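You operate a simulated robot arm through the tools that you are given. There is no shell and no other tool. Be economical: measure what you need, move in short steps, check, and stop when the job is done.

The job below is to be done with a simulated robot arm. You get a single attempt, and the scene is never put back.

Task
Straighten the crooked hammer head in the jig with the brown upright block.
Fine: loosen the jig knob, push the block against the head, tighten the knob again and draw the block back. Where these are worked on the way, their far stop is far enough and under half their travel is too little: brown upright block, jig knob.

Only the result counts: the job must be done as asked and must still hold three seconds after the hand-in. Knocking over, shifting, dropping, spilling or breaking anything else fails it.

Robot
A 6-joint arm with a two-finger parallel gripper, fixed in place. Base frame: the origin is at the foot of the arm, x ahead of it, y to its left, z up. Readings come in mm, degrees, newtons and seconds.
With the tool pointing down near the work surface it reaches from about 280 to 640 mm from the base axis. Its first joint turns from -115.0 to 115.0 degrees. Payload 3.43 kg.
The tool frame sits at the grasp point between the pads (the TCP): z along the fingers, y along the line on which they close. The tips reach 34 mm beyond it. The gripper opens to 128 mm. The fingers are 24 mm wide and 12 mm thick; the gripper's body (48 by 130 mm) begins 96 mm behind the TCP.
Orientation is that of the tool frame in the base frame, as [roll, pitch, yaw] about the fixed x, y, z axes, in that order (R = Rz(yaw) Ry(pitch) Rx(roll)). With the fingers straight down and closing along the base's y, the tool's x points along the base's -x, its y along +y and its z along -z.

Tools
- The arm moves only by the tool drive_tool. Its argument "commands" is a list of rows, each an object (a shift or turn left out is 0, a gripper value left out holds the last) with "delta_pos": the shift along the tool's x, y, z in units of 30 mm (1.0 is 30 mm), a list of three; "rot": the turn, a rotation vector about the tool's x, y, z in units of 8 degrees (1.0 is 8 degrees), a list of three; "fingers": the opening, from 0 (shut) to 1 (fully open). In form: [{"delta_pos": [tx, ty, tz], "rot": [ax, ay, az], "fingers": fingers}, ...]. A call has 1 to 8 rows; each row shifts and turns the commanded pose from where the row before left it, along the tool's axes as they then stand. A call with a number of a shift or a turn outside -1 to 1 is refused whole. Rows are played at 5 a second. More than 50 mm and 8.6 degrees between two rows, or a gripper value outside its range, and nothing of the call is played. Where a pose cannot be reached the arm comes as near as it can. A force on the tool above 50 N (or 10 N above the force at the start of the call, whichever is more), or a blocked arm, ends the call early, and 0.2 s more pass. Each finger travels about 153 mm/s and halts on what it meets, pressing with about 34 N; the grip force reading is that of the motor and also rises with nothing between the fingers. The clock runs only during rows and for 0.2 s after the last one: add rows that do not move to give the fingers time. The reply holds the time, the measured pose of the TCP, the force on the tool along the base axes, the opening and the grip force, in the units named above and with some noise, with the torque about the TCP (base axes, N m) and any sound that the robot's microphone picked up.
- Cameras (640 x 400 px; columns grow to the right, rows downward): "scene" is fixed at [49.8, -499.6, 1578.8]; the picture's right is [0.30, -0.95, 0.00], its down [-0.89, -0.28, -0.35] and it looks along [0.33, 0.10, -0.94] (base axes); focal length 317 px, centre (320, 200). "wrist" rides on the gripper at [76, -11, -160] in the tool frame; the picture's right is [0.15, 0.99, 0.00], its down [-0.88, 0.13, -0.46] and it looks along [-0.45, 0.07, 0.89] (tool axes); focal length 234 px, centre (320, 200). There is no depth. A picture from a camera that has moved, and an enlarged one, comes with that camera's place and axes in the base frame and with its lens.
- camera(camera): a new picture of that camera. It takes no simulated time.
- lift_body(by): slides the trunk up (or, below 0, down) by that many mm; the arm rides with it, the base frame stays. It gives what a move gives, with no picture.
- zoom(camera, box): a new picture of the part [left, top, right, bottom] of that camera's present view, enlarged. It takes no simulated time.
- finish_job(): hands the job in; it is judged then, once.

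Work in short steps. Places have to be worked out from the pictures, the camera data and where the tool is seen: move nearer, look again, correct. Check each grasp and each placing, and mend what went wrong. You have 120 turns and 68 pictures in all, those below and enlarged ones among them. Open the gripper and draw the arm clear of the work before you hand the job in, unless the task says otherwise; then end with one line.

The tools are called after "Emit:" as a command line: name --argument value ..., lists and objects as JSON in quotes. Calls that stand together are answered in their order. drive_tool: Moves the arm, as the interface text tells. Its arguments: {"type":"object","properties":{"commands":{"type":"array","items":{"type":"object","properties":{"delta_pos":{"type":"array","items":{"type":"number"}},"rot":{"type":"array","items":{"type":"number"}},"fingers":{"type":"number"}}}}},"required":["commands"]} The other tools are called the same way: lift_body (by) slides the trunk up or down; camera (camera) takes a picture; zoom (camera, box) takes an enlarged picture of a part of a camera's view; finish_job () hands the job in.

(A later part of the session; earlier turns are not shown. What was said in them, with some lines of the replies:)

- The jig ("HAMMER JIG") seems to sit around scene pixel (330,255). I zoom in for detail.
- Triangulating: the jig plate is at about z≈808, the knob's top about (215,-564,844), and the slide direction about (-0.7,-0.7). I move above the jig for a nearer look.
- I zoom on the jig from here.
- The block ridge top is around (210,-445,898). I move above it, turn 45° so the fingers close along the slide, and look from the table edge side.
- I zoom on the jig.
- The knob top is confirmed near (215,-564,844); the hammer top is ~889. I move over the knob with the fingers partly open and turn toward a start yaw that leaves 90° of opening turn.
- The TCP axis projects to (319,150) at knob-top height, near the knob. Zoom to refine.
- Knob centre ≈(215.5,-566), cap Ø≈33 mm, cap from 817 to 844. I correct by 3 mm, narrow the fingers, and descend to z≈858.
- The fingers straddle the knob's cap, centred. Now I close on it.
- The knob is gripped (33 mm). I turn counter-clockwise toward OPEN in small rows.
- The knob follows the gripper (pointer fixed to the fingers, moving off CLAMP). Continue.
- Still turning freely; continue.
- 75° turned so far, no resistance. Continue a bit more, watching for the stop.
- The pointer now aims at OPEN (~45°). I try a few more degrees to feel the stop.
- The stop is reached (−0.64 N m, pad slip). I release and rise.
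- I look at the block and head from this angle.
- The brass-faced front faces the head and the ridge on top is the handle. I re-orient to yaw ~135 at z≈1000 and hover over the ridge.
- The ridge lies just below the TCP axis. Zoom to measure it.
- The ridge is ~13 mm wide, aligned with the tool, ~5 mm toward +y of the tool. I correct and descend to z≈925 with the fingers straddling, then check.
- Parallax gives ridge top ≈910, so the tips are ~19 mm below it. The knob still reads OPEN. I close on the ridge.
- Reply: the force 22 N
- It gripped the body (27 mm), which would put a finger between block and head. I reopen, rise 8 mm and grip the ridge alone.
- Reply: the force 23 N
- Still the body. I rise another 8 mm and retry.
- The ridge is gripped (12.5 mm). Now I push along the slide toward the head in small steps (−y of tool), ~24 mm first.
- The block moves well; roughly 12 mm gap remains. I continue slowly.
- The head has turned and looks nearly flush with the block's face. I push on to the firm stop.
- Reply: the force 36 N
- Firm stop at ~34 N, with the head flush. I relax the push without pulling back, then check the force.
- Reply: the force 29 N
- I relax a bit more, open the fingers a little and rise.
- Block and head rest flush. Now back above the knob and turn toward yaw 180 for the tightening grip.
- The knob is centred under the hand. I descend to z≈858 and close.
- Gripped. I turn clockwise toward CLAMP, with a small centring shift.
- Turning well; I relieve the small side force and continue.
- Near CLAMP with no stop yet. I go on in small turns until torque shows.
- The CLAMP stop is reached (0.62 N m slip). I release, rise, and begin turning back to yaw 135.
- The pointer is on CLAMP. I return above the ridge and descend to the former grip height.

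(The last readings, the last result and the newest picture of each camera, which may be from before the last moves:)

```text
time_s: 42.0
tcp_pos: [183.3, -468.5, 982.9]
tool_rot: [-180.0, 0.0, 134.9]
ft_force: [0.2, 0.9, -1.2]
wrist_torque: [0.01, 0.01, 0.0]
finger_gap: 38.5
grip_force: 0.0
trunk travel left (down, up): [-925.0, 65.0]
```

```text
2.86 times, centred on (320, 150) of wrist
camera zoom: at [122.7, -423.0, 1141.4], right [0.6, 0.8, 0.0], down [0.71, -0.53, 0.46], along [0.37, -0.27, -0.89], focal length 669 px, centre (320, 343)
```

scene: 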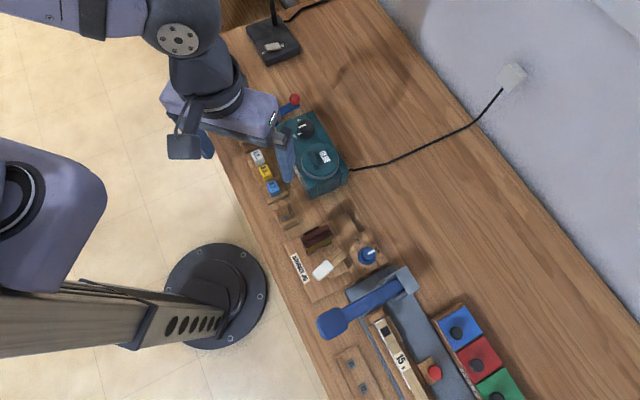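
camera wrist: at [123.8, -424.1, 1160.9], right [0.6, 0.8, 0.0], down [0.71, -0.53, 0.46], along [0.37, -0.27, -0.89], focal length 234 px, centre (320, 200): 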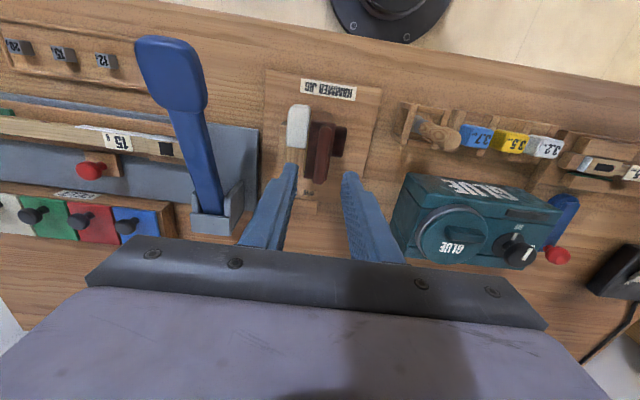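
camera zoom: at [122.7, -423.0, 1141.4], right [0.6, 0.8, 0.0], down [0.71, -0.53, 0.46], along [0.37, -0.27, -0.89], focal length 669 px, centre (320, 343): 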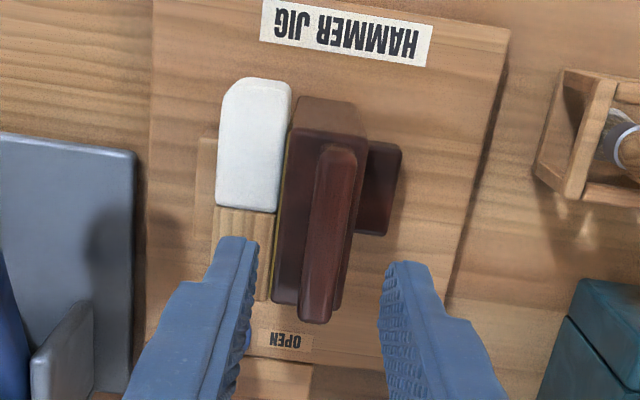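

Aligned. Descend to z≈942 and grip the ridge.

Emit:
drive_tool --commands '[{"delta_pos": [0, 0, 0.6]}, {"delta_pos": [0, 0, 0.5]}, {"delta_pos": [0, 0, 0.23]}, {}, {"fingers": 0}, {}, {}]'

Emit:
zoom --camera "wrist" --box '[240, 100, 400, 240]'

```text
time_s: 43.6
tcp_pos: [184.8, -468.7, 941.6]
tool_rot: [180.0, 0.1, 135.0]
ft_force: [3.7, 1.4, 0.6]
wrist_torque: [-0.09, -0.25, 0.07]
finger_gap: 12.7
grip_force: 45.5
trunk travel left (down, up): [-925.0, 65.0]
```

```text
2.86 times, centred on (320, 170) of wrist
camera zoom: at [124.2, -422.9, 1101.2], right [0.6, 0.8, 0.0], down [0.71, -0.53, 0.46], along [0.37, -0.27, -0.89], focal length 669 px, centre (320, 286)
```

zoom: 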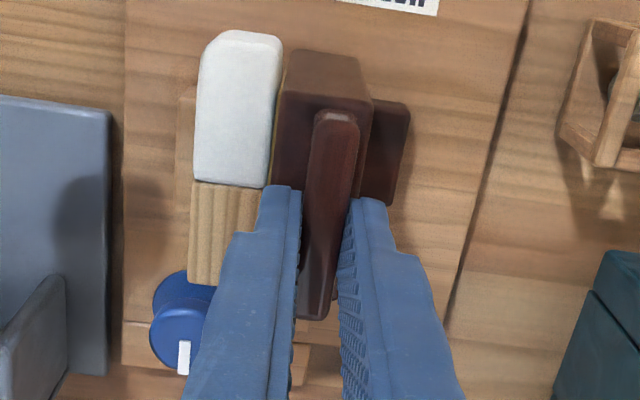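

Ridge gripped. I draw the block back ~36 mm along the slide, until its stop.

Emit:
drive_tool --commands '[{"delta_pos": [0, 0.2, 0]}, {"delta_pos": [0, 0.2, 0]}, {"delta_pos": [0, 0.2, 0]}, {"delta_pos": [0, 0.2, 0]}, {"delta_pos": [0, 0.2, 0]}, {"delta_pos": [0, 0.2, 0]}, {}]'

Emit:
zoom --camera "wrist" --box '[220, 100, 380, 240]'

```text
time_s: 45.2
tcp_pos: [210.2, -444.7, 941.9]
tool_rot: [179.9, 0.0, 135.0]
ft_force: [-3.8, -4.1, 5.8]
wrist_torque: [0.78, 0.96, 0.06]
finger_gap: 12.7
grip_force: 44.7
trunk travel left (down, up): [-925.0, 65.0]
```

```text
2.86 times, centred on (300, 170) of wrist
camera zoom: at [148.8, -398.1, 1101.1], right [0.6, 0.8, 0.0], down [0.71, -0.53, 0.46], along [0.37, -0.27, -0.89], focal length 669 px, centre (377, 286)
```

zoom: 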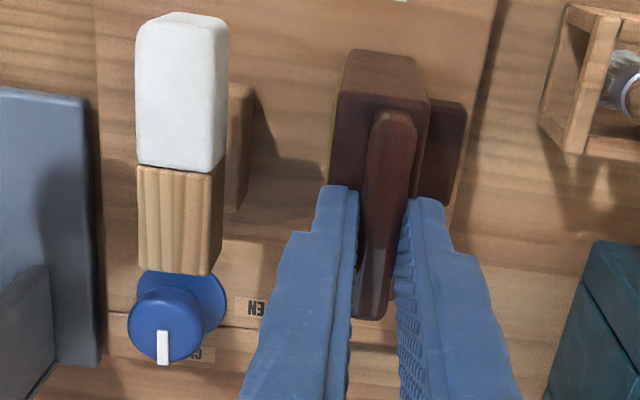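

The head stayed straight and the block is at its starting place. A small extra pull checks the back stop.

Emit:
drive_tool --commands '[{"delta_pos": [0, 0.1, 0]}, {"delta_pos": [0, 0.07, 0]}, {}]'

```text
time_s: 46.0
tcp_pos: [209.9, -444.2, 942.5]
tool_rot: [-179.9, 0.2, 135.0]
ft_force: [-22.4, -18.7, 2.2]
wrist_torque: [-0.22, 0.76, -0.11]
finger_gap: 12.5
grip_force: 44.8
trunk travel left (down, up): [-925.0, 65.0]
```

At the back stop (29 N, no motion). I relax, release and rise clear.

Emit:
drive_tool --commands '[{"delta_pos": [0, -0.15, 0]}, {"fingers": 0.3}, {}, {"delta_pos": [0, 0, -0.7]}, {"delta_pos": [0, 0, -1]}, {"delta_pos": [0, 0, -1]}, {"delta_pos": [0, 0, -1]}, {}]'

Emit:
drive_tool --commands '[{"delta_pos": [0, 0.9, -0.5], "fingers": 1}, {"delta_pos": [0, 0.9, -0.5]}, {"delta_pos": [0, 0.9, -0.5]}, {"delta_pos": [0, 0.9, 0]}, {"delta_pos": [0, 0.9, 0]}, {}]'

Emit:
camera --camera "wrist"

Emit:
zoom --camera "scene" --box '[240, 180, 432, 300]'

```text
time_s: 47.8
tcp_pos: [212.0, -441.8, 1052.8]
tool_rot: [180.0, 0.0, 134.9]
ft_force: [0.3, -0.3, -0.2]
wrist_torque: [0.04, 0.01, 0.01]
finger_gap: 38.3
grip_force: 0.1
trunk travel left (down, up): [-925.0, 65.0]
```

```text
time_s: 49.2
tcp_pos: [305.4, -347.1, 1099.3]
tool_rot: [-180.0, 0.1, 134.8]
ft_force: [-0.6, 0.6, 0.5]
wrist_torque: [0.02, -0.01, -0.02]
finger_gap: 128.0
grip_force: 0.0
trunk travel left (down, up): [-925.0, 65.0]
```

```text
27 pictures are left
camera wrist: at [245.0, -300.8, 1258.5], right [0.6, 0.8, 0.0], down [0.71, -0.53, 0.46], along [0.37, -0.27, -0.89], focal length 234 px, centre (320, 200)
```

wrist: 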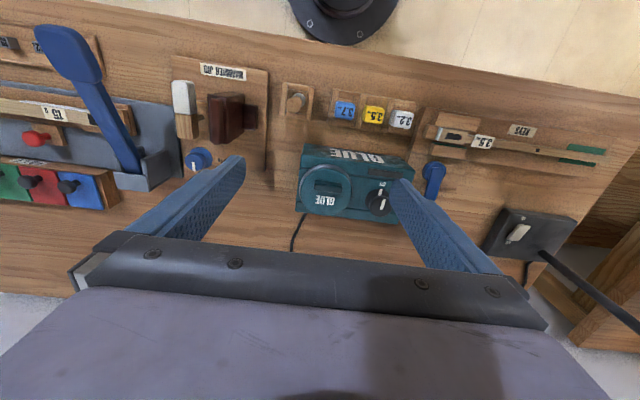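

```text
3.33 times, centred on (336, 240) of scene
camera zoom: at [49.8, -499.6, 1578.8], right [0.3, -0.95, 0.0], down [-0.89, -0.28, -0.35], along [0.33, 0.1, -0.94], focal length 1056 px, centre (267, 67)
```

zoom: 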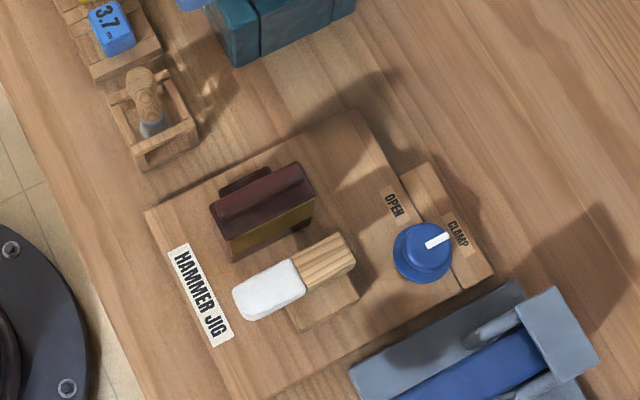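

The head is straight and the knob on CLAMP, but the block seems slightly nearer the head than at the start. I hover over it again to compare.

Emit:
drive_tool --commands '[{"delta_pos": [0, -0.95, 0.3], "fingers": 0.39}, {"delta_pos": [0, -0.95, 0.6]}, {"delta_pos": [0, -0.95, 0.6]}, {"delta_pos": [0, -0.95, 0.8]}, {"delta_pos": [0.05, -0.75, 0.75]}, {}]'

Emit:
zoom --camera "wrist" --box '[272, 104, 368, 200]'

```text
time_s: 50.6
tcp_pos: [210.5, -441.7, 1005.6]
tool_rot: [-180.0, -0.1, 135.1]
ft_force: [0.5, 0.1, 0.5]
wrist_torque: [0.02, 0.01, 0.02]
finger_gap: 50.0
grip_force: 0.2
trunk travel left (down, up): [-925.0, 65.0]
```

```text
4.17 times, centred on (320, 152) of wrist
camera zoom: at [149.1, -395.4, 1165.4], right [0.6, 0.8, 0.0], down [0.71, -0.53, 0.46], along [0.37, -0.27, -0.89], focal length 976 px, centre (320, 400)
```

zoom: 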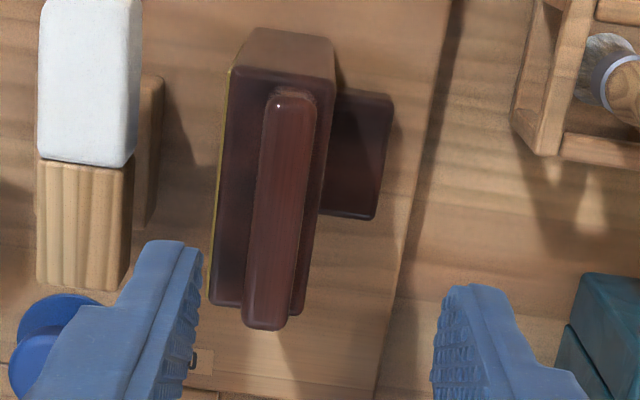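

The block drifted ~9 mm forward on release — the tips likely rubbed its top while opening. I regrip the ridge slightly higher and draw it fully back.

Emit:
drive_tool --commands '[{"delta_pos": [0, -0.29, 0.4], "fingers": 0.39}, {"delta_pos": [0, 0, 0.7]}, {"delta_pos": [0, 0, 0.6]}, {"delta_pos": [0, 0, 0.29]}, {}, {"fingers": 0}, {}, {}]'

Emit:
zoom --camera "wrist" --box '[220, 100, 380, 240]'

```text
time_s: 52.4
tcp_pos: [202.9, -448.2, 947.0]
tool_rot: [-179.9, 0.0, 135.0]
ft_force: [-1.1, -0.5, -2.7]
wrist_torque: [-0.46, -0.43, 0.09]
finger_gap: 12.8
grip_force: 44.4
trunk travel left (down, up): [-925.0, 65.0]
```

```text
2.86 times, centred on (300, 170) of wrist
camera zoom: at [141.8, -402.6, 1106.4], right [0.6, 0.8, 0.0], down [0.71, -0.53, 0.46], along [0.37, -0.27, -0.89], focal length 669 px, centre (377, 286)
```

zoom: 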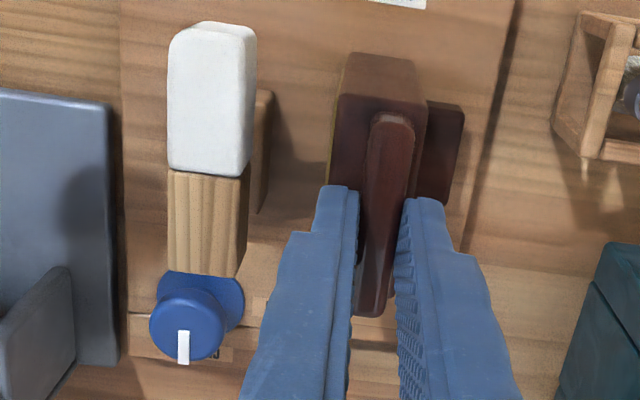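

Gripped again; pull back 10 mm, check the reading.

Emit:
drive_tool --commands '[{"delta_pos": [0, 0.17, 0]}, {"delta_pos": [0, 0.12, 0]}, {"delta_pos": [0, 0.07, 0]}, {}]'

```text
time_s: 53.4
tcp_pos: [209.3, -442.9, 947.5]
tool_rot: [-180.0, 0.0, 134.9]
ft_force: [-10.3, -4.0, -3.2]
wrist_torque: [-0.2, 0.35, -0.01]
finger_gap: 12.6
grip_force: 45.0
trunk travel left (down, up): [-925.0, 65.0]
```

At the back stop again with ~11 N. I open just a little and rise straight up.

Emit:
drive_tool --commands '[{"fingers": 0.15}, {}, {"delta_pos": [0, 0, -0.5]}, {"delta_pos": [0, 0, -0.8]}, {"delta_pos": [0, 0, -0.7], "fingers": 0.39}, {}]'

Emit:
zoom --camera "wrist" --box '[272, 104, 368, 200]'

```text
time_s: 54.8
tcp_pos: [209.6, -440.7, 1007.9]
tool_rot: [-180.0, 0.0, 135.0]
ft_force: [-0.5, -0.3, -0.6]
wrist_torque: [-0.01, -0.02, 0.01]
finger_gap: 50.0
grip_force: 0.0
trunk travel left (down, up): [-925.0, 65.0]
```

```text
4.17 times, centred on (320, 152) of wrist
camera zoom: at [149.3, -395.2, 1167.0], right [0.6, 0.8, 0.0], down [0.71, -0.53, 0.46], along [0.37, -0.27, -0.89], focal length 976 px, centre (320, 400)
```

zoom: 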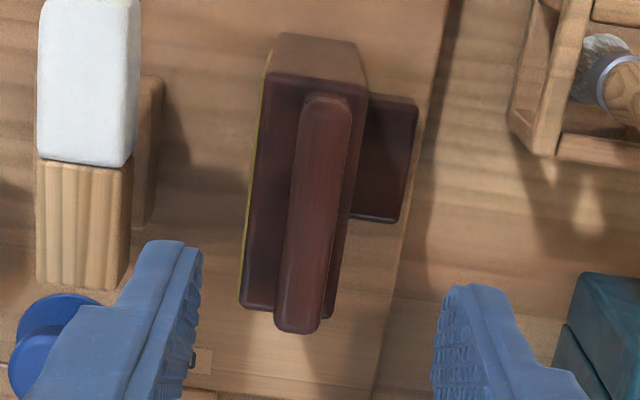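

Now the block stayed fully back, as at the start, and the head stays straight. I draw the arm clear and take a last look.

Emit:
drive_tool --commands '[{"delta_pos": [0, 0, -1]}, {"delta_pos": [0, 0.8, -1], "fingers": 1}, {"delta_pos": [0, 0.9, -0.8]}, {"delta_pos": [0, 0.9, 0]}, {"delta_pos": [0, 0.9, 0]}, {"delta_pos": [0, 0.9, 0]}, {}]'

Emit:
zoom --camera "scene" --box '[240, 180, 432, 300]'

```text
time_s: 56.4
tcp_pos: [303.2, -348.9, 1090.9]
tool_rot: [180.0, 0.0, 135.0]
ft_force: [0.8, 0.0, -1.0]
wrist_torque: [0.0, -0.01, 0.0]
finger_gap: 128.1
grip_force: 0.0
trunk travel left (down, up): [-925.0, 65.0]
```

```text
3.33 times, centred on (336, 240) of scene
camera zoom: at [49.8, -499.6, 1578.8], right [0.3, -0.95, 0.0], down [-0.89, -0.28, -0.35], along [0.33, 0.1, -0.94], focal length 1056 px, centre (267, 67)
```

zoom: 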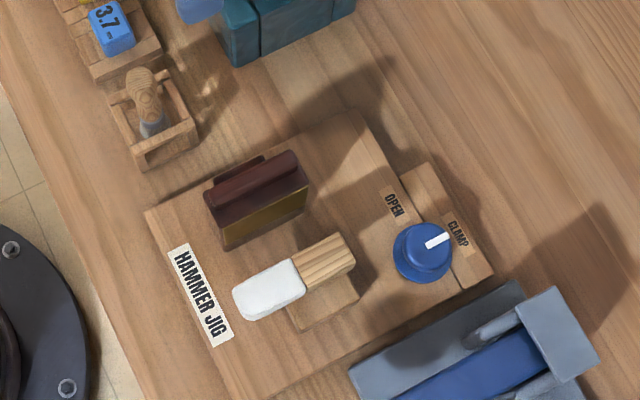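

The head is straight, the knob is on CLAMP, the block is fully back and the rest is untouched. Handing in.

Emit:
finish_job

```text
The job is handed in.
```

The hammer head is straightened, the jig knob is tightened to its CLAMP stop, and the brown block is drawn back to its starting stop; nothing else in view was moved.
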